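You operate a simulated robot arm through the tools that you are given. There is no shell and no other tool.

You are at the controls of a simulated robot arm. One attempt, no reset.

Task
Fill the purple cup to its lines, rinse the white brush in it and hang it in the DRY rack.
Fine: tank water, between the two lines; spout parked over the small white dish; the low table's racks; leave the other cups and brushes.

Only the result counts: the job must be done as asked and must still hold three seconds after the hand-in. Knocking over, shifting, dropping, spilling or breaking anything else fails it.

Robot
A 7-joint arm with a two-finger parallel gripper, fixed in place. Base frame: the origin is on the floor under the middle of its stand, x ahead of it, y to its left, z up. Units: m, degrees, N and s.
With the tool pointing down near the work surface it reaches from about 0.42 to 0.9 m from the base axis. Its first joint turns from -143.0 to 143.0 degrees. Payload 3 kg.
Tool frame: the origin (TCP) lies between the finger pads and is the grasp point; the fingertips stand 0.03 m ahead of it; z points along the fingers, y is the line along which they close. Largest opening 0.094 m; finger width 0.028, thickness 0.01; the body of the gripper, 0.05 by 0.096 m, starts 0.055 m behind the TCP.
Orientation is that of the tool frame in the base frame, as a unit quaternion [w, x, y, z]. With the fingers straight down and closing along the base's y, the tool's x points along the base's -x, its y along +y and its z along -z.

Tools
- The arm moves only by the tool servo_tool. Its arguments are lists of equal length, an entry for each row: "translation": the shift along the base's x, y, z in m, a list of three; "angular": the turn, a rotation vector about the base's x, y, z in degrees, a list of three; "fingers": the finger opening in m, from 0 to 0.094. In form: {"translation": [[dx, dy, dz], ...], "angular": [[wx, wy, wz], ...], "fingers": [fingers, ...]}. A call has 1 to 20 rows; each row is the pose to reach, as a shift and turn from the pose commanded when the call began. Each row takes 0.2 s and may step no farther than 0.05 m and 8.6 degrees from the row before; otherwise, or with a gripper value out of range, the whole call is refused. A pose out of reach is approached as far as the arm can. The call stops where the force on the tool passes 40 N (or 10 N more than at its start, if that is more) or the arm is blocked; 0.2 s more then pass. The fingers move at their own pace (about 0.072 m/s each) and stop on an object; they squeeze with about 40 N. The grip force told is the motor's: it shows also when the fingers shut on nothing. Time passes only in rows, and 0.2 s behind the last, so rows that repeat a pose let the fingers close. The reply holds the time, the measured pose of the TCP, the force on the tool along the base axes, the opening and the grip force, in the units named above and with some noise, with the torque about the TCP (base axes, N m) and any sound that the robot's microphone picked up, and new pictures: "views" is both (left out), scene, wrist or none.
- Cameras (640 x 400 px; columns grow to the right, rows downward): "scene" is fixed at [0.054, 0.6488, 1.4652]; the picture's right is [-0.54, -0.84, 0.00], its down [-0.45, 0.29, -0.84] and it looks along [0.71, -0.46, -0.53] (base axes); focal length 372 px, centre (320, 200). "wrist" rides on the gripper at [0.076, 0.014, -0.102] in the tool frame; the picture's right is [-0.18, 0.98, 0.00], its down [-0.75, -0.14, -0.64] and it looks along [-0.63, -0.12, 0.77] (tool axes); focal length 243 px, centre (320, 200). There is no depth. A picture from a camera that has moved, and an enlarged one, comes with that camera's place and axes in the base frame and with its lens. The place of the scene camera against the robot may be out by one fixed shift of up to 0.018 m in any direction.
- close_up(camera, box): a new picture of the part [left, top, right, bottom] of that camera's present view, enlarged. The clock stands still meanwhile.
- close_job(): hands the job in; it is judged then, once.

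Places have to be worked out from the pictures, the camera data and where the tool is seen. Open the gripper and draw the arm clear of the work before you hand the job in, unless the task says otherwise.

The tools are called after "Emit:" as a command line: name --argument value ..., lists and objects as JSON in quotes. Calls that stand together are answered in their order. servo_tool: Moves the arm, as the interface text tells. Its arguments: {"type":"object","properties":{"translation":{"type":"array","items":{"type":"array","items":{"type":"number"}}},"angular":{"type":"array","items":{"type":"array","items":{"type":"number"}}},"fingers":{"type":"array","items":{"type":"number"}},"views":{"type":"string","enum":["both","scene","wrist","none"]}},"required":["translation","angular","fingers"]} The other tools are called the same way: close_up (camera, box) takes an enlarged picture of a part of a camera's view; close_job () hands the job in.

At the start:

```text
time_s: 0.0
tool_pos: [0.6181, 0.3873, 1.1014]
ee_rot: [0.0, 0.0, 1.0, 0.0]
contact_force: [0.3, 0.2, -0.3]
torque: [-0.03, 0.05, 0.02]
finger_gap: 0.0943
grasp_force: 0.0
```

scene: 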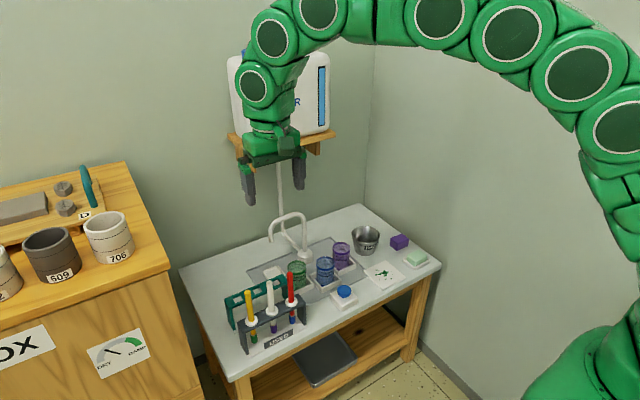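
wrist: 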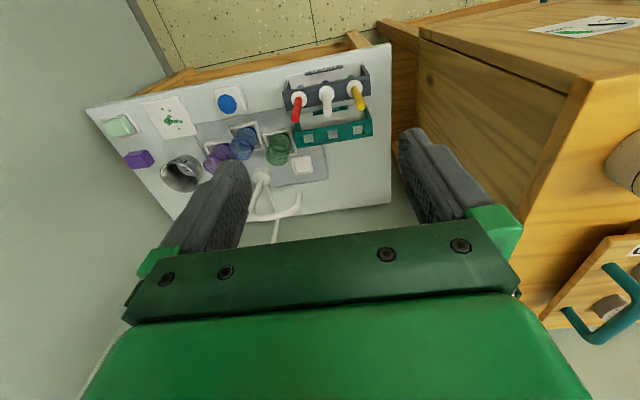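

The pictures show a low table with a sink, a spout, three cups and two racks (grey USED in front, teal behind). I'll take enlarged views before moving anything.

Emit:
close_up --camera "scene" --box '[180, 190, 450, 360]'

Emit:
close_up --camera "scene" --box '[220, 200, 380, 300]'

Emit:
close_up --camera "scene" --box '[210, 260, 330, 360]'

Emit:
close_up --camera "wrist" --box '[80, 50, 400, 250]'

Emit:
close_up --camera "scene" --box '[210, 30, 370, 170]'

```text
2.35 times, centred on (315, 275) of scene
camera zoom: at [0.054, 0.6488, 1.4652], right [-0.54, -0.84, 0.0], down [-0.45, 0.29, -0.84], along [0.71, -0.46, -0.53], focal length 875 px, centre (332, 24)
```

zoom: 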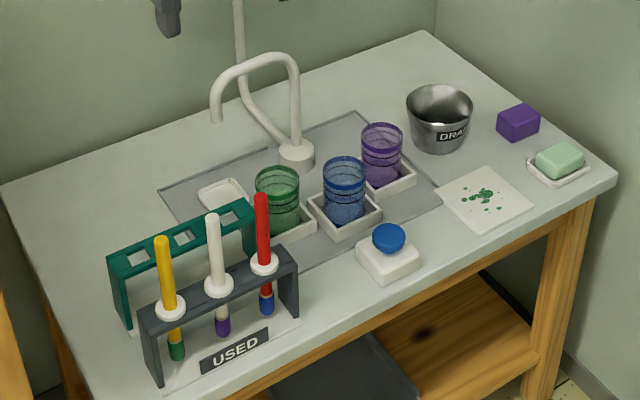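

```text
4.00 times, centred on (300, 250) of scene
camera zoom: at [0.054, 0.6488, 1.4652], right [-0.54, -0.84, 0.0], down [-0.45, 0.29, -0.84], along [0.71, -0.46, -0.53], focal length 1487 px, centre (400, 0)
```

zoom: 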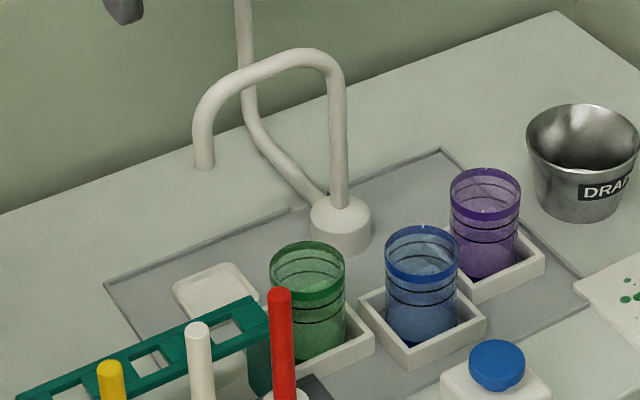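

```text
4.00 times, centred on (270, 310) of scene
camera zoom: at [0.054, 0.6488, 1.4652], right [-0.54, -0.84, 0.0], down [-0.45, 0.29, -0.84], along [0.71, -0.46, -0.53], focal length 1487 px, centre (520, -240)
```

zoom: 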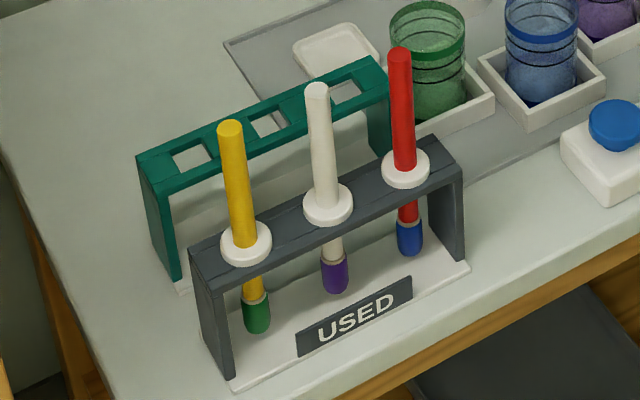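

```text
2.00 times, centred on (240, 150) of wrist
camera zoom: at [0.5422, 0.4012, 1.2028], right [0.18, 0.98, 0.0], down [0.75, -0.14, 0.64], along [0.63, -0.12, -0.77], focal length 485 px, centre (480, 300)
```

zoom: 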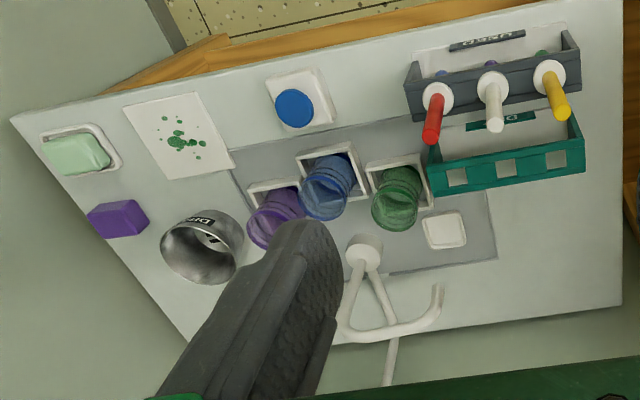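

```text
2.86 times, centred on (290, 100) of scene
camera zoom: at [0.054, 0.6488, 1.4652], right [-0.54, -0.84, 0.0], down [-0.45, 0.29, -0.84], along [0.71, -0.46, -0.53], focal length 1062 px, centre (406, 486)
```

zoom: 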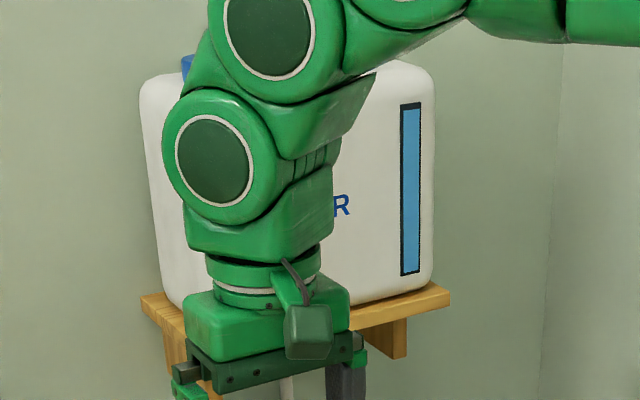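

Two racks stand on the low table, and there's a blue push-button by the near edge. I'll check the cabinet's items and signs and the bottom of the cups before moving.

Emit:
close_up --camera "scene" --box '[0, 150, 180, 270]'

Emit:
close_up --camera "scene" --box '[0, 270, 180, 400]'

Emit:
close_up --camera "scene" --box '[280, 230, 380, 310]'

Emit:
close_up --camera "wrist" --box '[260, 60, 400, 200]'

Emit:
close_up --camera "wrist" --box '[500, 0, 640, 100]'

Emit:
close_up --camera "wrist" --box '[190, 120, 340, 240]'

```text
3.33 times, centred on (90, 210) of scene
camera zoom: at [0.054, 0.6488, 1.4652], right [-0.54, -0.84, 0.0], down [-0.45, 0.29, -0.84], along [0.71, -0.46, -0.53], focal length 1239 px, centre (1087, 167)
```

zoom: 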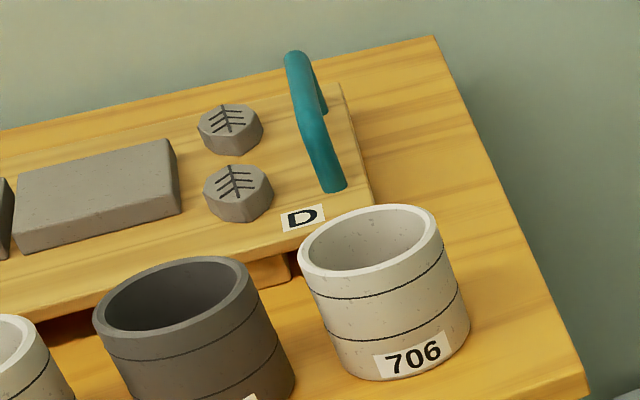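

```text
3.08 times, centred on (90, 335) of scene
camera zoom: at [0.054, 0.6488, 1.4652], right [-0.54, -0.84, 0.0], down [-0.45, 0.29, -0.84], along [0.71, -0.46, -0.53], focal length 1144 px, centre (1028, -215)
```

zoom: 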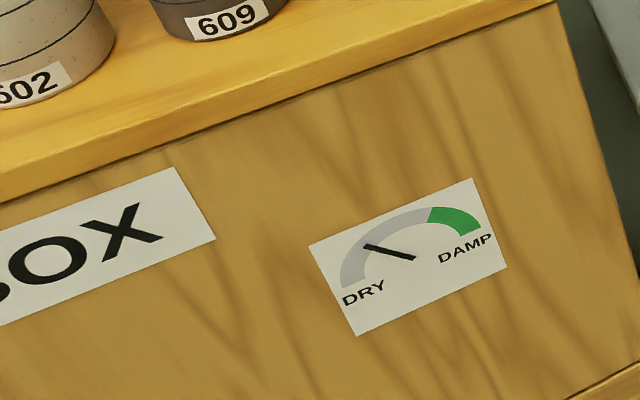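

```text
5.00 times, centred on (330, 270) of scene
camera zoom: at [0.054, 0.6488, 1.4652], right [-0.54, -0.84, 0.0], down [-0.45, 0.29, -0.84], along [0.71, -0.46, -0.53], focal length 1859 px, centre (270, -150)
```

zoom: 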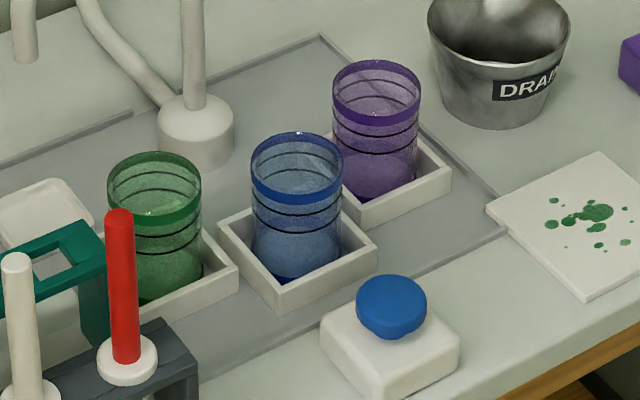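

```text
2.86 times, centred on (330, 130) of wrist
camera zoom: at [0.5422, 0.4012, 1.2028], right [0.18, 0.98, 0.0], down [0.75, -0.14, 0.64], along [0.63, -0.12, -0.77], focal length 693 px, centre (291, 400)
```

zoom: 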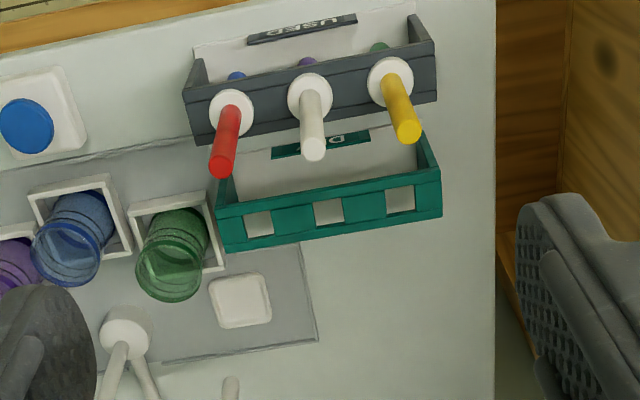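

```text
4.00 times, centred on (570, 50) of wrist
camera zoom: at [0.5422, 0.4012, 1.2028], right [0.18, 0.98, 0.0], down [0.75, -0.14, 0.64], along [0.63, -0.12, -0.77], focal length 970 px, centre (-680, 800)
```

zoom: 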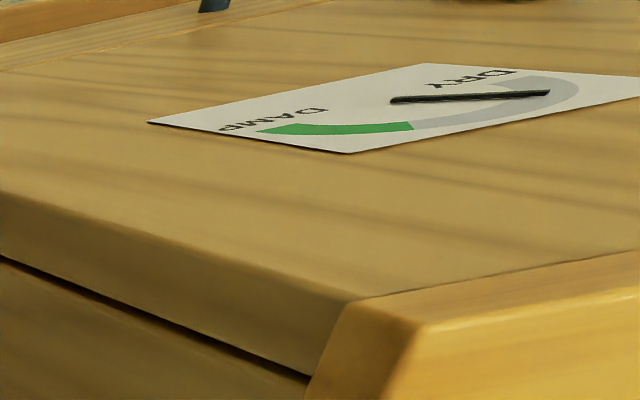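

```text
3.33 times, centred on (265, 180) of wrist
camera zoom: at [0.5422, 0.4012, 1.2028], right [0.18, 0.98, 0.0], down [0.75, -0.14, 0.64], along [0.63, -0.12, -0.77], focal length 809 px, centre (503, 267)
```

zoom: 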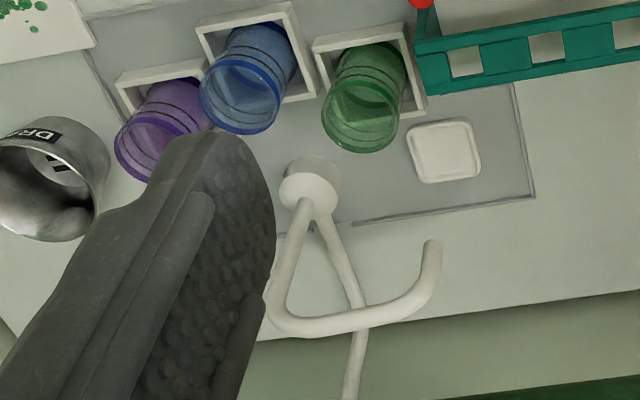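

The blue button is near (0.69, 0.16), the spout post near (0.89, 0.17), and the outlet points away from the cups. I'll bring the arm back toward the robot, still high up, for a clearer wrist view of the table.

Emit:
servo_tool --translation '[[-0.03, -0.035, -0.01], [-0.06, -0.07, -0.02], [-0.08, -0.105, -0.04], [-0.1, -0.14, -0.06], [-0.11, -0.175, -0.08], [-0.12, -0.21, -0.1], [-0.12, -0.23, -0.13], [-0.12, -0.24, -0.15]]' --angular '[[0, 0, 0], [0, 0, 0], [0, 0, 0], [0, 0, 0], [0, 0, 0], [0, 0, 0], [0, 0, 0], [0, 0, 0]]' --fingers '[0.094, 0.094, 0.094, 0.094, 0.094, 0.094, 0.094, 0.094]'

```text
time_s: 1.8
tool_pos: [0.4965, 0.1473, 0.9513]
ee_rot: [0.0, -0.001, 1.0, 0.001]
contact_force: [-0.7, 0.1, 0.2]
torque: [0.0, -0.02, 0.0]
finger_gap: 0.0939
grasp_force: 0.0
camera wrist: at [0.4219, 0.1614, 1.0531], right [0.18, 0.98, 0.0], down [0.75, -0.14, 0.64], along [0.63, -0.12, -0.77], focal length 243 px, centre (320, 200)
```

scene: 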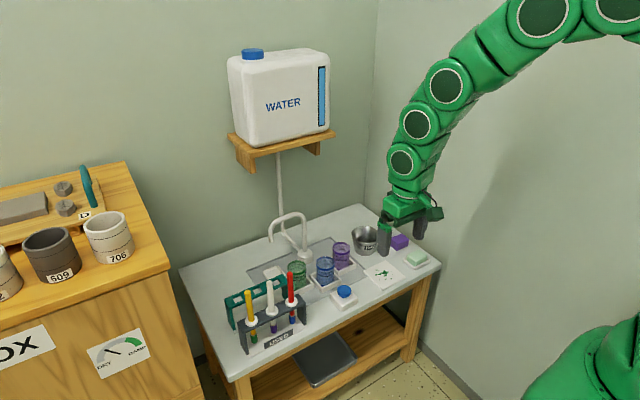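
wrist: 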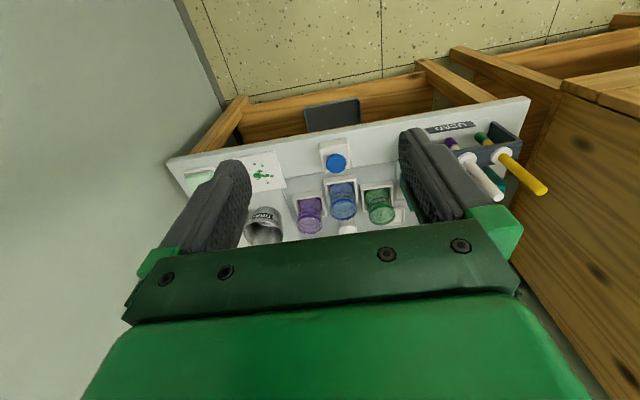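

Now the scene picture gives a clear view of the whole table. I'll enlarge both views to calibrate the scene camera against the gripper and locate the objects.

Emit:
close_up --camera "scene" --box '[360, 180, 460, 270]'

Emit:
close_up --camera "scene" --box '[260, 200, 360, 290]'

Emit:
close_up --camera "wrist" --box '[240, 130, 420, 245]'

Emit:
close_up --camera "scene" --box '[305, 225, 365, 275]'

```text
4.44 times, centred on (410, 225) of scene
camera zoom: at [0.054, 0.6488, 1.4652], right [-0.54, -0.84, 0.0], down [-0.45, 0.29, -0.84], along [0.71, -0.46, -0.53], focal length 1652 px, centre (-80, 89)
```

zoom: 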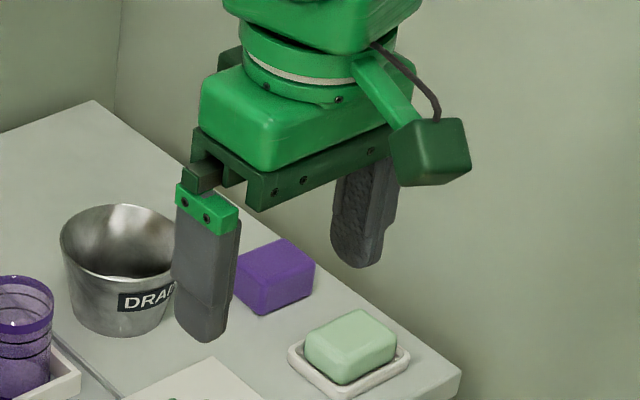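

```text
4.44 times, centred on (310, 245) of scene
camera zoom: at [0.054, 0.6488, 1.4652], right [-0.54, -0.84, 0.0], down [-0.45, 0.29, -0.84], along [0.71, -0.46, -0.53], focal length 1652 px, centre (364, 0)
```

zoom: 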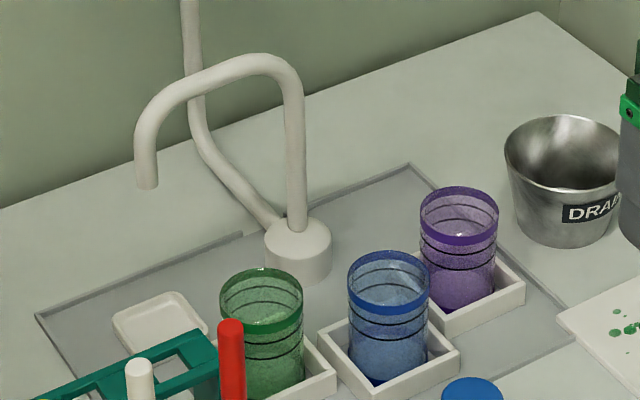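

```text
3.48 times, centred on (330, 188) of wrist
camera zoom: at [0.4219, 0.1614, 1.0531], right [0.18, 0.98, 0.0], down [0.75, -0.14, 0.64], along [0.63, -0.12, -0.77], focal length 844 px, centre (285, 244)
```

zoom: 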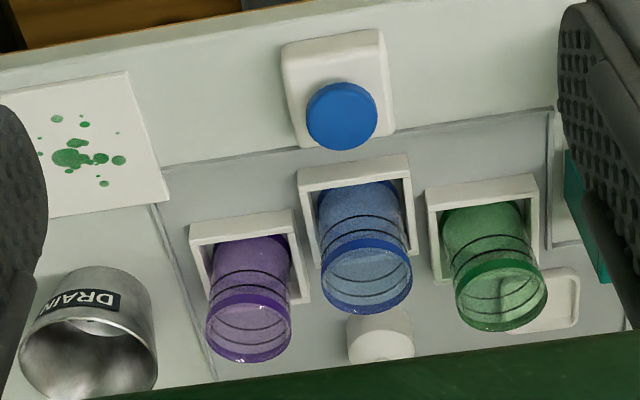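

```text
8.00 times, centred on (335, 250) of scene
camera zoom: at [0.054, 0.6488, 1.4652], right [-0.54, -0.84, 0.0], down [-0.45, 0.29, -0.84], along [0.71, -0.46, -0.53], focal length 2974 px, centre (200, -200)
```

zoom: 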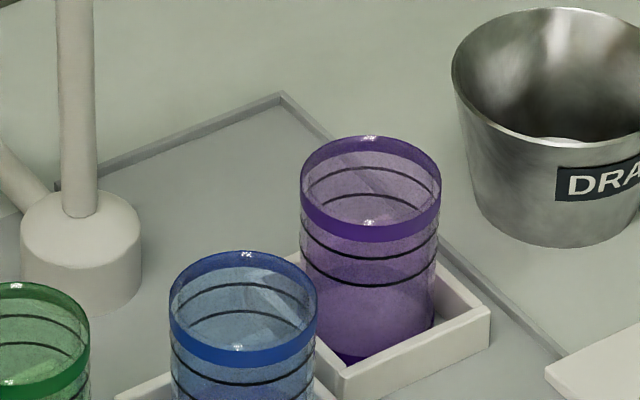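

By triangulating the two wrist views I put the button top near (0.692, 0.147, 0.61). I'll tilt the tool 30° forward and go lower, well short of the table, so the wrist camera can see the cups from the front.

Emit:
servo_tool --translation '[[0, -0.01, -0.02], [0, -0.02, -0.04], [0, -0.03, -0.06], [0, -0.04, -0.08], [0, -0.045, -0.1], [0, -0.045, -0.12]]' --angular '[[0, -5, 0], [0, -10, 0], [0, -15, 0], [0, -20, 0], [0, -25, 0], [0, -30, 0]]' --fingers '[0.094, 0.094, 0.094, 0.094, 0.094, 0.094]'

```text
time_s: 3.2
tool_pos: [0.5527, 0.121, 0.8399]
ee_rot: [0.258, -0.001, 0.966, -0.001]
contact_force: [0.2, 0.4, -0.1]
torque: [0.01, 0.01, -0.02]
finger_gap: 0.0939
grasp_force: 0.1
out of reach, approached as far as the arm can: row 4, 5, 6
camera wrist: at [0.4369, 0.1353, 0.889], right [0.16, 0.98, 0.09], down [0.33, -0.14, 0.93], along [0.93, -0.12, -0.35], focal length 243 px, centre (320, 200)
```

scene: 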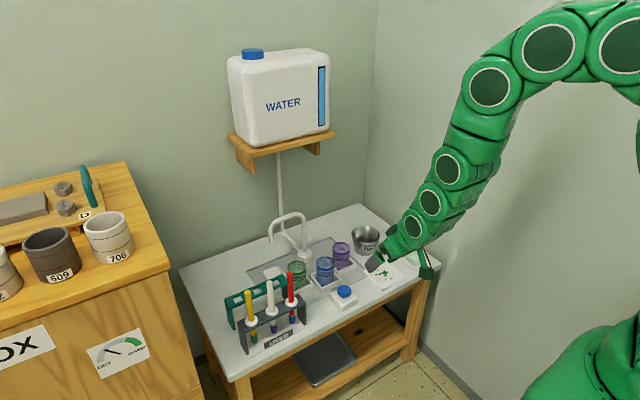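
wrist: 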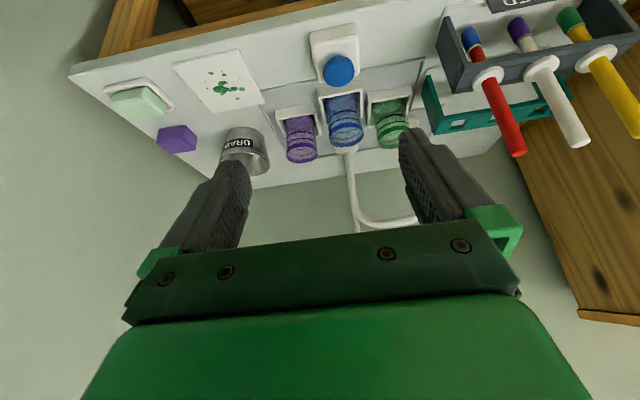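

This view shows the cups from the front. I'll enlarge it to see the water levels and line marks.

Emit:
close_up --camera "wrist" --box '[260, 70, 420, 170]'

Emit:
close_up --camera "wrist" --box '[265, 95, 345, 170]'

Emit:
close_up --camera "wrist" --box '[300, 120, 430, 240]'

Emit:
close_up --camera "wrist" --box '[410, 0, 640, 160]'

Emit:
close_up --camera "scene" --box '[310, 225, 390, 285]'

```text
4.00 times, centred on (340, 120) of wrist
camera zoom: at [0.4369, 0.1353, 0.889], right [0.16, 0.98, 0.09], down [0.33, -0.14, 0.93], along [0.93, -0.12, -0.35], focal length 970 px, centre (240, 520)
```

zoom: 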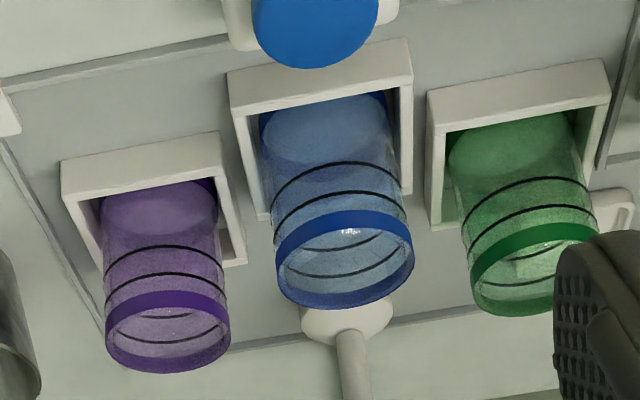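

```text
5.33 times, centred on (305, 132) of wrist
camera zoom: at [0.4369, 0.1353, 0.889], right [0.16, 0.98, 0.09], down [0.33, -0.14, 0.93], along [0.93, -0.12, -0.35], focal length 1294 px, centre (400, 560)
```

zoom: 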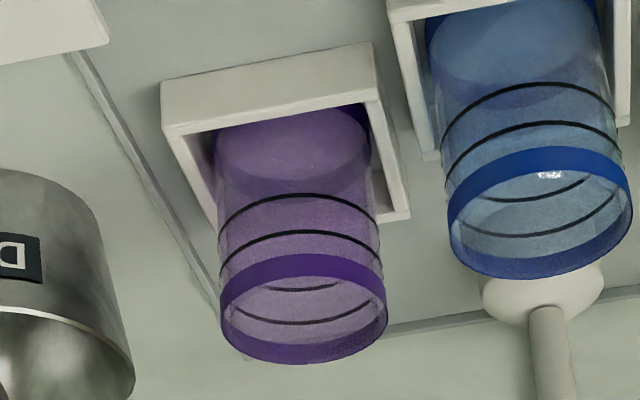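

```text
3.33 times, centred on (365, 180) of wrist
camera zoom: at [0.4369, 0.1353, 0.889], right [0.16, 0.98, 0.09], down [0.33, -0.14, 0.93], along [0.93, -0.12, -0.35], focal length 809 px, centre (170, 267)
```

zoom: 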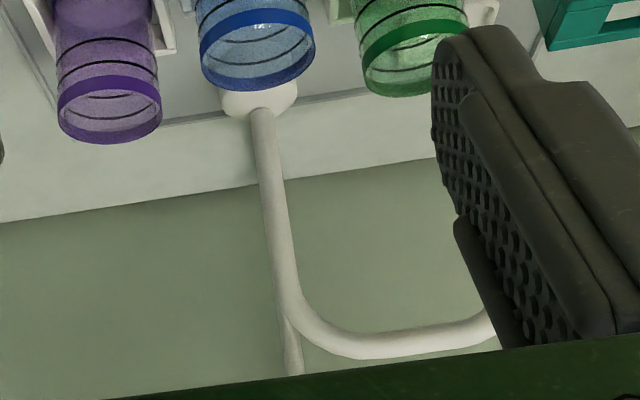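

```text
2.50 times, centred on (525, 80) of wrist
camera zoom: at [0.4369, 0.1353, 0.889], right [0.16, 0.98, 0.09], down [0.33, -0.14, 0.93], along [0.93, -0.12, -0.35], focal length 606 px, centre (-192, 500)
```

zoom: 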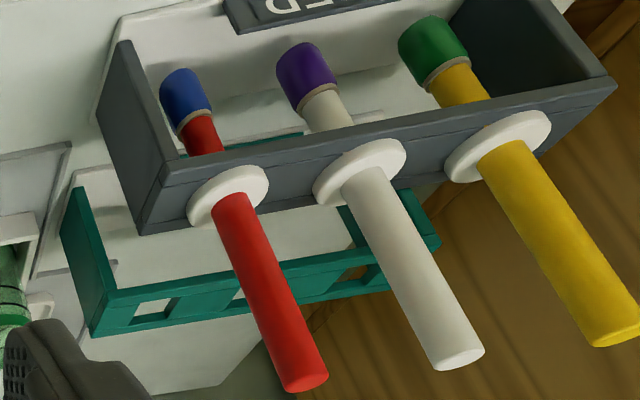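

```text
6.67 times, centred on (350, 255) of scene
camera zoom: at [0.054, 0.6488, 1.4652], right [-0.54, -0.84, 0.0], down [-0.45, 0.29, -0.84], along [0.71, -0.46, -0.53], focal length 2478 px, centre (120, -167)
```

zoom: 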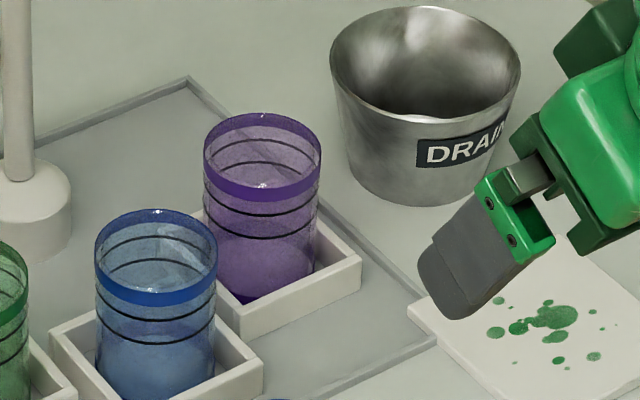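

The cups look empty. I put their centres at: purple (0.826, 0.062), blue (0.791, 0.147), green (0.826, 0.232), all with rims near z 0.648. The spout post is at about (0.911, 0.147), its arch at z 0.777 with 0.12 reach, and the outlet is already parked over the dish at about (0.92, 0.27). I'll raise the arm and move forward first, which also shows me which pose counts as commanded after that reach limit.

Emit:
servo_tool --translation '[[0.03, 0, 0.02], [0.06, 0, 0.04], [0.09, 0, 0.06], [0.12, 0, 0.08], [0.15, 0, 0.1], [0.15, 0, 0.1]]' --angular '[[0, 0, 0], [0, 0, 0], [0, 0, 0], [0, 0, 0], [0, 0, 0], [0, 0, 0]]' --fingers '[0.094, 0.094, 0.094, 0.094, 0.094, 0.094]' --views "scene"

```text
time_s: 4.6
tool_pos: [0.7032, 0.1205, 0.9391]
ee_rot: [0.258, -0.001, 0.966, 0.0]
contact_force: [0.5, 0.6, 0.0]
torque: [-0.03, -0.02, 0.04]
finger_gap: 0.0941
grasp_force: 0.0
```

scene: 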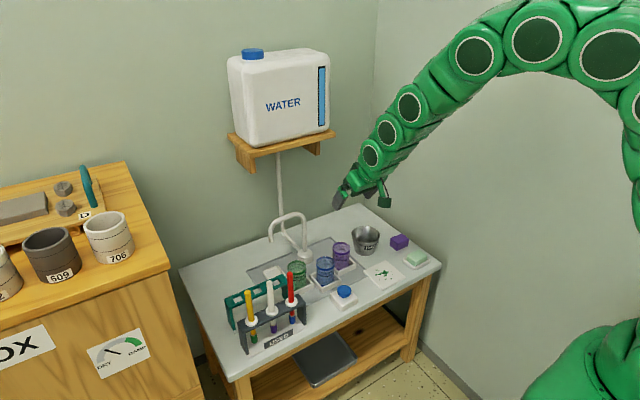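

The start pose of a new call is the pose actually reached, so that's settled. Next I'll turn the tool -90° about its own axis, keeping the 30° pitch, so the fingers can straddle the spout arch tangentially while I move nearer.

Emit:
servo_tool --translation '[[0.01, 0.008, 0], [0.02, 0.016, 0], [0.03, 0.024, 0], [0.04, 0.032, 0], [0.05, 0.04, 0], [0.06, 0.048, 0], [0.07, 0.056, -0.005], [0.08, 0.064, -0.01], [0.09, 0.072, -0.015], [0.1, 0.08, -0.02], [0.11, 0.085, -0.025], [0.12, 0.085, -0.03]]' --angular '[[4.0, 0, -6.93], [8.0, 0, -13.86], [12.0, 0, -20.78], [16.0, 0, -27.71], [20.0, 0, -34.64], [24.0, 0, -41.57], [28.0, 0, -48.5], [32.0, 0, -55.43], [36.0, 0, -62.35], [40.0, 0, -69.28], [42.5, 0, -73.6], [45.0, 0, -77.94]]' --fingers '[0.094, 0.094, 0.094, 0.094, 0.094, 0.094, 0.094, 0.094, 0.094, 0.094, 0.094, 0.094]'

```text
time_s: 7.2
tool_pos: [0.823, 0.2064, 0.9079]
ee_rot: [0.183, 0.683, 0.683, 0.183]
contact_force: [0.5, -0.1, -0.9]
torque: [0.02, 0.03, -0.01]
finger_gap: 0.094
grasp_force: 0.0
camera wrist: at [0.7853, 0.282, 1.0034], right [0.85, -0.18, 0.49], down [-0.44, -0.75, 0.49], along [0.28, -0.63, -0.72], focal length 243 px, centre (320, 200)
```

scene: 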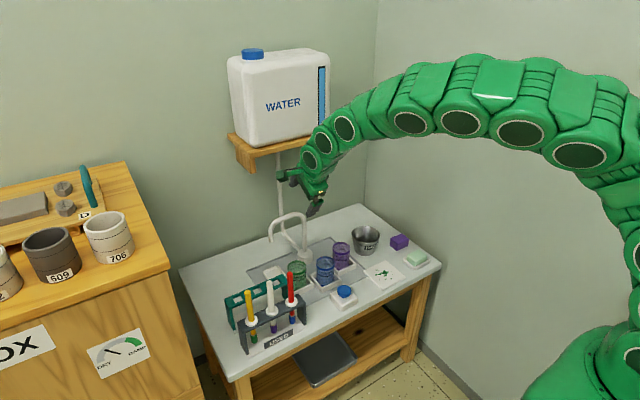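
wrist: 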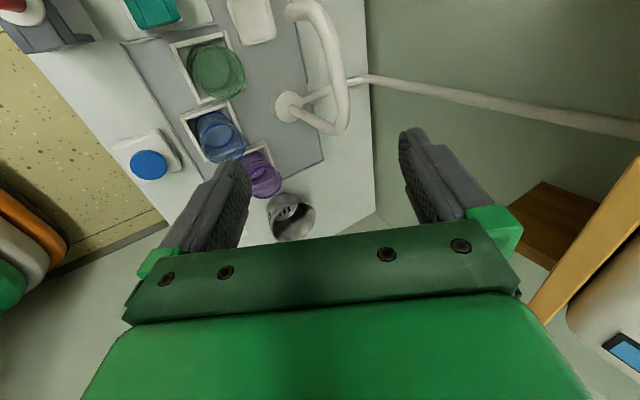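

This view looks down on the spout, the dish and the cups. I'll enlarge it to get the spout's direction and the dish position accurately.

Emit:
close_up --camera "wrist" --box '[140, 0, 380, 150]'

Emit:
close_up --camera "scene" --box '[240, 150, 380, 290]'

```text
2.67 times, centred on (260, 75) of wrist
camera zoom: at [0.7853, 0.282, 1.0034], right [0.85, -0.18, 0.49], down [-0.44, -0.75, 0.49], along [0.28, -0.63, -0.72], focal length 647 px, centre (480, 533)
```

zoom: 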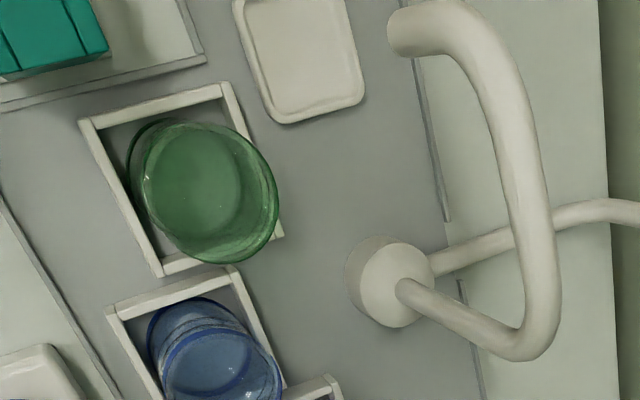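

```text
2.86 times, centred on (310, 220) of scene
camera zoom: at [0.054, 0.6488, 1.4652], right [-0.54, -0.84, 0.0], down [-0.45, 0.29, -0.84], along [0.71, -0.46, -0.53], focal length 1062 px, centre (349, 143)
```

zoom: 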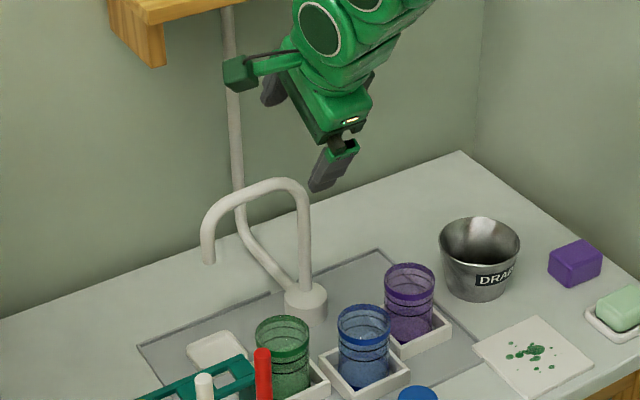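

The outlet is at about (0.927, 0.276, 0.687), right above the dish (0.924, 0.275), so it starts parked. The arch runs along +y from the post at about (0.926, 0.147). I'll bring the open fingers down along the approach line until they straddle the arch's middle.

Emit:
servo_tool --translation '[[0.02, 0, -0.018], [0.04, 0.0, -0.036], [0.058, 0.0, -0.053], [0.07, 0, -0.074], [0.082, 0, -0.095], [0.093, 0, -0.114], [0.102, 0, -0.128]]' --angular '[[0, 0, 0], [0, 0, 0], [0, 0, 0], [0, 0, 0], [0, 0, 0], [0, 0, 0], [0, 0, 0]]' --fingers '[0.094, 0.094, 0.094, 0.094, 0.094, 0.094, 0.094]'

```text
time_s: 8.8
tool_pos: [0.9247, 0.2056, 0.7814]
ee_rot: [0.183, 0.683, 0.683, 0.183]
contact_force: [0.0, 0.0, 0.1]
torque: [0.02, 0.0, 0.0]
finger_gap: 0.094
grasp_force: 0.1
camera wrist: at [0.8871, 0.2816, 0.876], right [0.85, -0.18, 0.49], down [-0.44, -0.75, 0.48], along [0.28, -0.63, -0.72], focal length 243 px, centre (320, 200)
```

scene: 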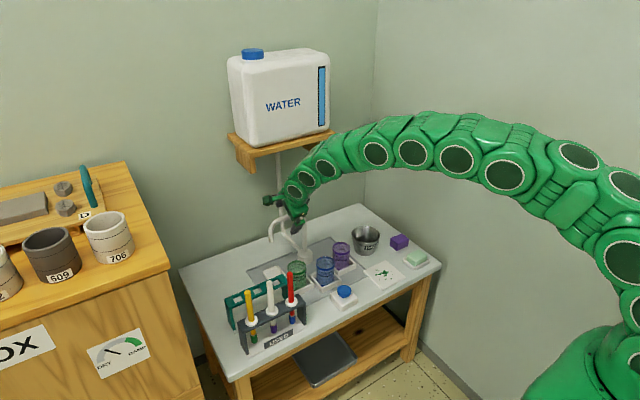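
wrist: 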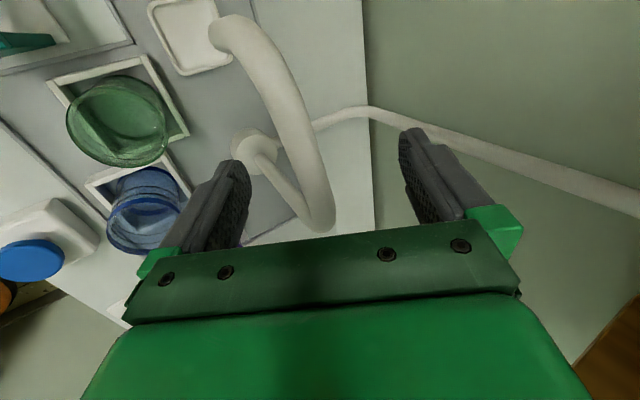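

The arch passes between the fingers almost exactly at the grasp point. I'll narrow the fingers to a loose 24 mm cage and swing the spout through the first 45° about the post.

Emit:
servo_tool --translation '[[0, 0, 0], [0, 0, 0], [0, 0, 0], [-0.0051, -0.0002, 0], [-0.0102, -0.0009, 0], [-0.0152, -0.002, 0], [-0.02, -0.0035, 0], [-0.0248, -0.0055, 0], [-0.0293, -0.0079, 0], [-0.0336, -0.0106, 0], [-0.0377, -0.0137, 0], [-0.0414, -0.0172, 0]]' --angular '[[0, 0, 0], [0, 0, 0], [0, 0, 0], [-2.15, 0, 3.72], [-4.35, 0, 7.53], [-6.55, 0, 11.34], [-8.75, 0, 15.16], [-11.0, 0, 19.05], [-13.3, 0, 23.04], [-15.6, 0, 27.02], [-18.0, 0, 31.18], [-20.45, 0, 35.42]]' --fingers '[0.06, 0.04, 0.024, 0.024, 0.024, 0.024, 0.024, 0.024, 0.024, 0.024, 0.024, 0.024]'

```text
time_s: 11.4
tool_pos: [0.8837, 0.1883, 0.7803]
ee_rot: [0.235, 0.401, 0.879, 0.108]
contact_force: [0.4, -0.1, 0.6]
torque: [0.02, 0.0, 0.0]
finger_gap: 0.0238
grasp_force: 0.0
camera wrist: at [0.7993, 0.255, 0.8485], right [0.75, 0.51, 0.43], down [0.02, -0.66, 0.75], along [0.66, -0.55, -0.5], focal length 243 px, centre (320, 200)
```

scene: 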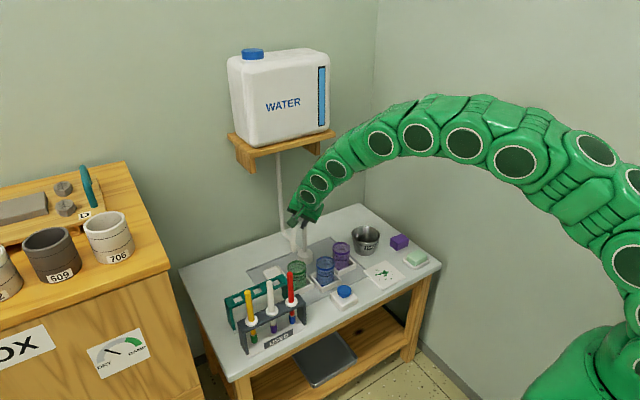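
wrist: 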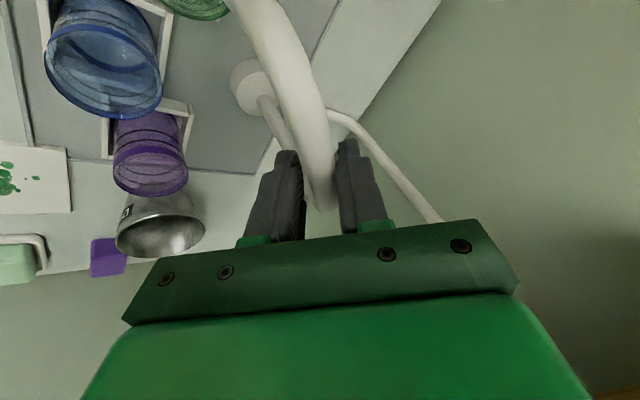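

The spout follows freely with almost no force. I'll continue along the arc to about 200°, passing over green and blue with the fingers about 0.1 m above the rims.

Emit:
servo_tool --translation '[[-0.0035, -0.0037, 0], [-0.0066, -0.0078, 0], [-0.0093, -0.0121, 0], [-0.0117, -0.0166, 0], [-0.0137, -0.0214, 0], [-0.0152, -0.0262, 0], [-0.0163, -0.0312, 0], [-0.017, -0.0363, 0], [-0.0172, -0.0414, 0], [-0.017, -0.0465, 0], [-0.0163, -0.0516, 0], [-0.0152, -0.0566, 0], [-0.0137, -0.0614, 0]]' --angular '[[-2.5, 0, 4.33], [-5.05, 0, 8.75], [-7.7, 0, 13.34], [-10.4, 0, 18.01], [-13.15, 0, 22.78], [-15.95, 0, 27.63], [-18.8, 0, 32.56], [-21.65, 0, 37.5], [-24.55, 0, 42.52], [-27.45, 0, 47.54], [-30.3, 0, 52.48], [-33.15, 0, 57.42], [-35.95, 0, 62.27]]' --fingers '[0.024, 0.024, 0.024, 0.024, 0.024, 0.024, 0.024, 0.024, 0.024, 0.024, 0.024, 0.024, 0.024]'

```text
time_s: 14.2
tool_pos: [0.8684, 0.1267, 0.7792]
ee_rot: [0.254, -0.192, 0.947, -0.051]
contact_force: [-0.5, 0.3, -0.7]
torque: [0.0, 0.01, -0.01]
finger_gap: 0.0243
grasp_force: 0.2
camera wrist: at [0.754, 0.1108, 0.8305], right [-0.19, 0.98, -0.11], down [0.33, 0.16, 0.93], along [0.93, 0.14, -0.35], focal length 243 px, centre (320, 200)
```

scene: 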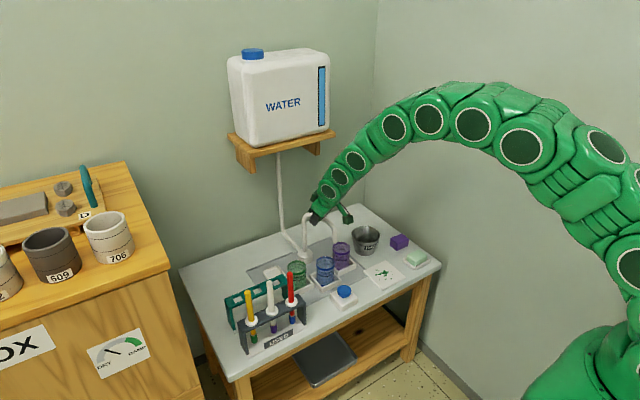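
wrist: 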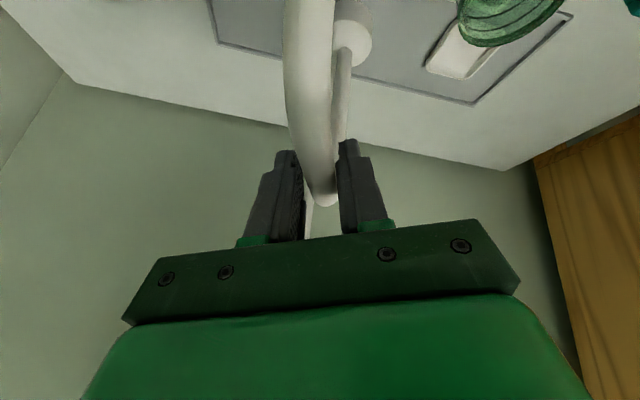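

The spout is at about 200° and still follows freely. I'll go on to about 225° and compare the outlet with the purple cup.

Emit:
servo_tool --translation '[[0.002, -0.0048, 0], [0.0044, -0.0093, 0], [0.0071, -0.0136, 0], [0.0102, -0.0177, 0], [0.0137, -0.0214, 0]]' --angular '[[-2.75, 0, 4.76], [-5.45, 0, 9.44], [-8.1, 0, 14.03], [-10.65, 0, 18.45], [-13.15, 0, 22.78]]' --fingers '[0.024, 0.024, 0.024, 0.024, 0.024]'

Emit:
close_up --camera "scene" --box '[280, 190, 380, 280]'

```text
time_s: 15.4
tool_pos: [0.8828, 0.1057, 0.7812]
ee_rot: [0.235, -0.402, 0.878, -0.108]
contact_force: [-0.3, 0.5, 0.3]
torque: [-0.03, 0.04, 0.0]
finger_gap: 0.0241
grasp_force: 0.4
camera wrist: at [0.781, 0.0571, 0.8387], right [-0.54, 0.78, -0.31], down [0.2, 0.48, 0.86], along [0.82, 0.4, -0.41], focal length 243 px, centre (320, 200)
```

scene: 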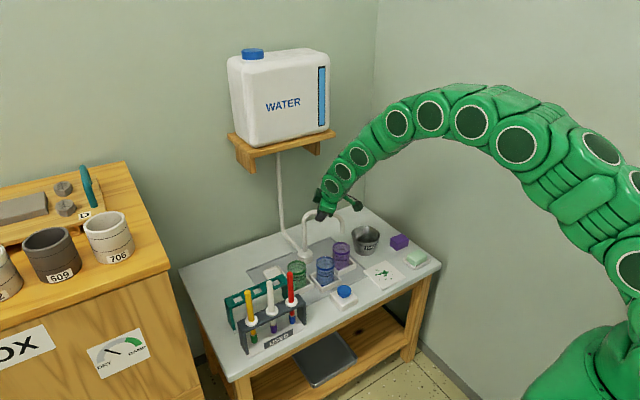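
wrist: 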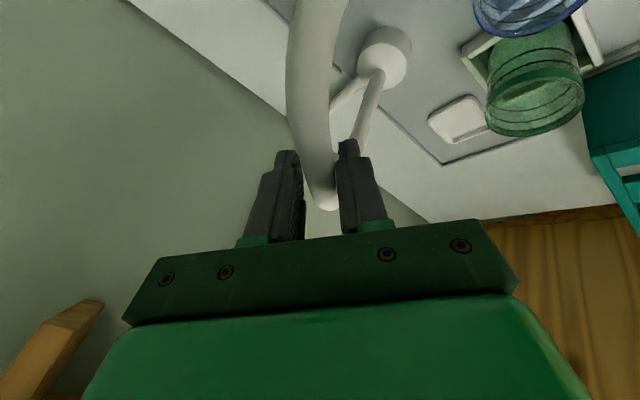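

```text
4.44 times, centred on (330, 235) of scene
camera zoom: at [0.054, 0.6488, 1.4652], right [-0.54, -0.84, 0.0], down [-0.45, 0.29, -0.84], along [0.71, -0.46, -0.53], focal length 1652 px, centre (276, 44)
```

zoom: 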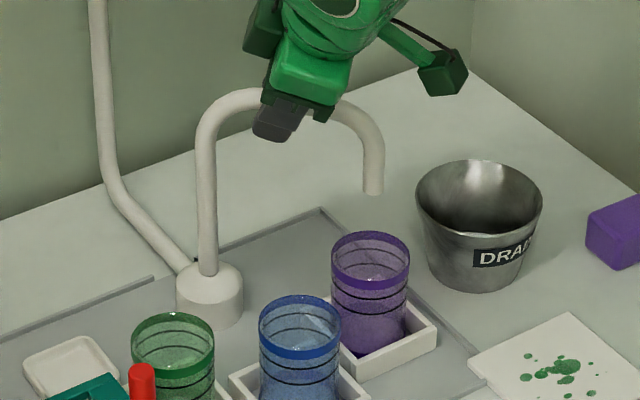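

In the scene picture the outlet appears near the purple cup, but its exact height matters. I'll open the fingers, back off along the approach line and look from the front to confirm it's over the purple cup.

Emit:
servo_tool --translation '[[0, 0, 0], [0, 0, 0], [0, 0, 0], [-0.015, 0, 0.026], [-0.03, 0, 0.052], [-0.045, 0, 0.078], [-0.06, 0, 0.1], [-0.09, 0.002, 0.105], [-0.12, 0.004, 0.1], [-0.15, 0.006, 0.095], [-0.18, 0.008, 0.09], [-0.21, 0.01, 0.085], [-0.24, 0.012, 0.08], [-0.27, 0.014, 0.07], [-0.3, 0.015, 0.06]]' --angular '[[0, 0, 0], [0, 0, 0], [0, 0, 0], [0, 0, 0], [0, 0, 0], [0, 0, 0], [0, 0, 0], [3, 0, -5.2], [6, 0, -10.4], [9, 0, -15.6], [12, 0, -20.8], [15, 0, -26], [18, 0, -31.2], [21.3, 0, -36.9], [24.55, 0, -42.5]]' --fingers '[0.05, 0.08, 0.094, 0.094, 0.094, 0.094, 0.094, 0.094, 0.094, 0.094, 0.094, 0.094, 0.094, 0.094, 0.094]'

Emit:
close_up --camera "wrist" --box '[240, 90, 420, 240]'

Emit:
close_up --camera "scene" --box '[290, 195, 370, 275]'

```text
time_s: 18.6
tool_pos: [0.5828, 0.1211, 0.8394]
ee_rot: [0.259, 0.0, 0.966, 0.0]
contact_force: [-0.2, 0.5, 0.1]
torque: [0.04, 0.01, -0.01]
finger_gap: 0.094
grasp_force: 0.0
camera wrist: at [0.4675, 0.1359, 0.8898], right [0.16, 0.98, 0.09], down [0.33, -0.14, 0.93], along [0.93, -0.12, -0.35], focal length 243 px, centre (320, 200)
```

scene: 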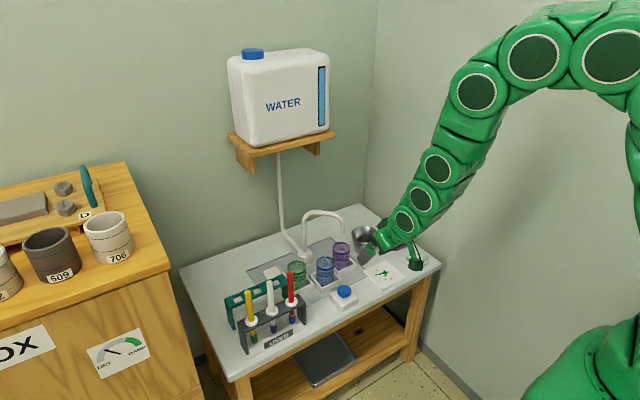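
wrist: 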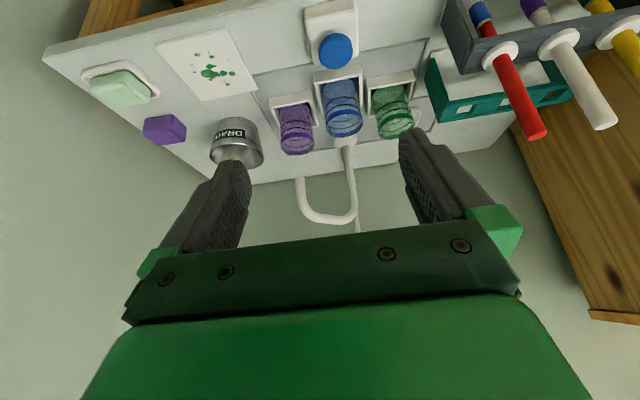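

```text
2.67 times, centred on (330, 165) of wrist
camera zoom: at [0.4675, 0.1359, 0.8898], right [0.16, 0.98, 0.09], down [0.33, -0.14, 0.93], along [0.93, -0.12, -0.35], focal length 647 px, centre (293, 293)
```

zoom: 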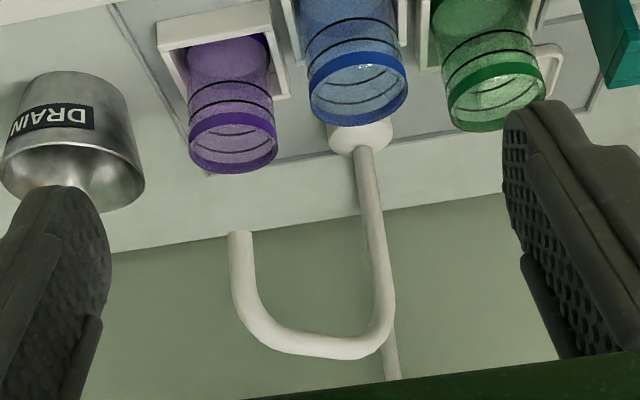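

```text
5.00 times, centred on (330, 235) of scene
camera zoom: at [0.054, 0.6488, 1.4652], right [-0.54, -0.84, 0.0], down [-0.45, 0.29, -0.84], along [0.71, -0.46, -0.53], focal length 1859 px, centre (270, 25)
```

zoom: 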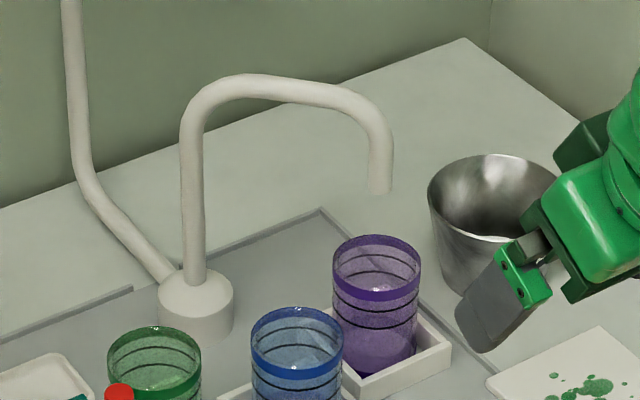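

The outlet triangulates to (0.829, 0.061, 0.707) and the purple rim centre to (0.831, 0.060, 0.644), so the spout is centred over the purple cup. Now I'll get a precise fix on the button.

Emit:
close_up --camera "wrist" --box '[290, 0, 390, 80]'

Emit:
close_up --camera "scene" --box '[310, 265, 380, 325]'

```text
5.00 times, centred on (340, 40) of wrist
camera zoom: at [0.4675, 0.1359, 0.8898], right [0.16, 0.98, 0.09], down [0.33, -0.14, 0.93], along [0.93, -0.12, -0.35], focal length 1213 px, centre (220, 1000)
```

zoom: 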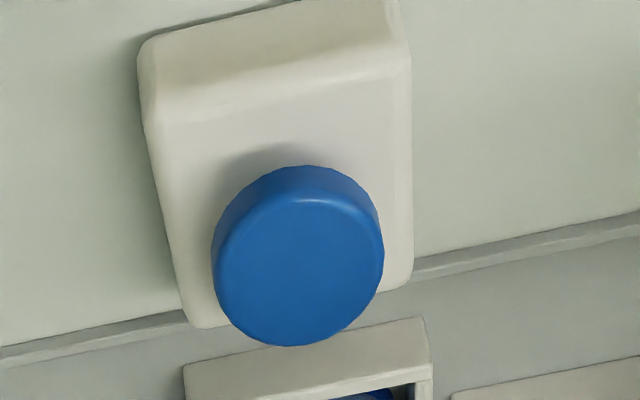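

```text
6.67 times, centred on (345, 295) of scene
camera zoom: at [0.054, 0.6488, 1.4652], right [-0.54, -0.84, 0.0], down [-0.45, 0.29, -0.84], along [0.71, -0.46, -0.53], focal length 2478 px, centre (153, -433)
```

zoom: 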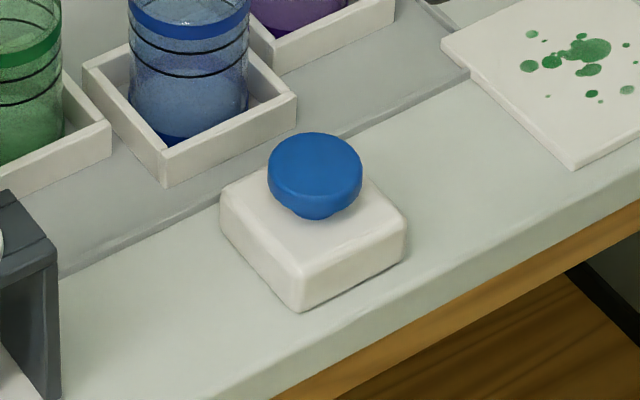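

The button cap's top is at (0.693, 0.146, 0.612) and it's about 44 mm across. I'll close the fingers, bring the tool upright with a 60° yaw so the wrist camera can watch the purple cup, and hover above the button.

Emit:
servo_tool --translation '[[0.012, 0.003, -0.01], [0.024, 0.006, -0.02], [0.036, 0.009, -0.035], [0.048, 0.012, -0.05], [0.06, 0.015, -0.065], [0.072, 0.018, -0.08], [0.084, 0.021, -0.1], [0.097, 0.023, -0.12], [0.11, 0.025, -0.14], [0.11, 0.025, -0.15]]' --angular '[[-1.74, 3.02, 6.51], [-3.49, 6.04, 13.02], [-5.23, 9.07, 19.53], [-6.98, 12.09, 26.04], [-8.72, 15.11, 32.56], [-10.47, 18.13, 39.07], [-12.21, 21.16, 45.58], [-13.96, 24.18, 52.09], [-15.7, 27.2, 58.6], [-15.7, 27.2, 58.6]]' --fingers '[0.07, 0.04, 0.01, 0, 0, 0, 0, 0, 0, 0]'

Emit:
close_up --camera "wrist" --box '[0, 60, 320, 260]'

```text
time_s: 20.8
tool_pos: [0.6936, 0.1452, 0.69]
ee_rot: [0.0, -0.501, 0.865, 0.0]
contact_force: [-0.7, 0.0, -1.4]
torque: [-0.03, 0.02, 0.01]
finger_gap: 0.0002
grasp_force: 33.0
camera wrist: at [0.6451, 0.0867, 0.7924], right [-0.76, 0.65, 0.0], down [0.5, 0.58, 0.64], along [0.42, 0.49, -0.77], focal length 243 px, centre (320, 200)
```

scene: 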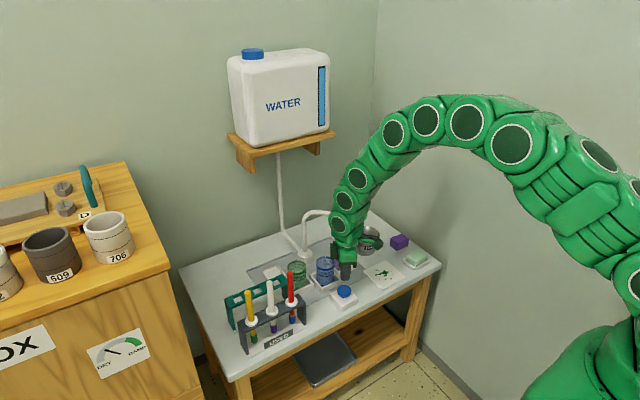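
wrist: 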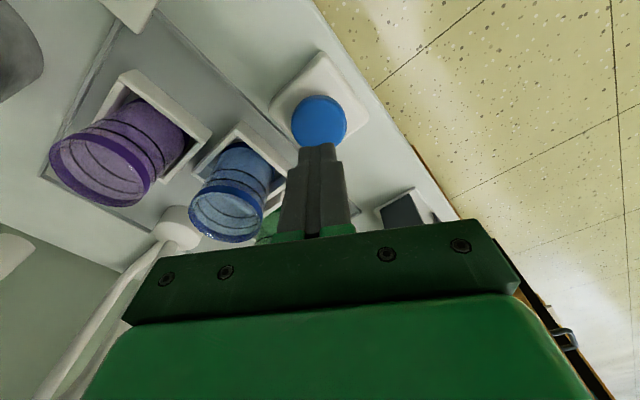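

```text
2.00 times, centred on (160, 160) of wrist
camera zoom: at [0.6451, 0.0867, 0.7924], right [-0.76, 0.65, 0.0], down [0.5, 0.58, 0.64], along [0.42, 0.49, -0.77], focal length 485 px, centre (640, 280)
```

zoom: 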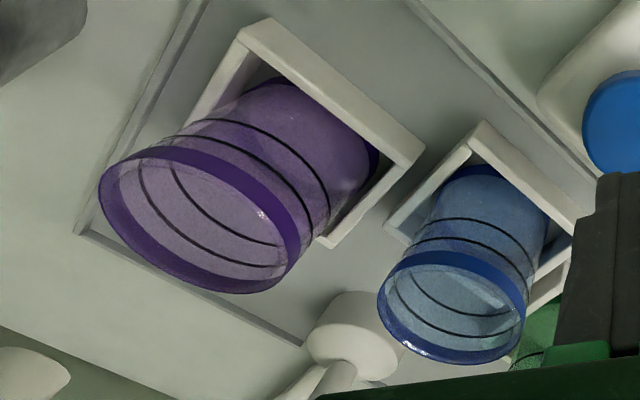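

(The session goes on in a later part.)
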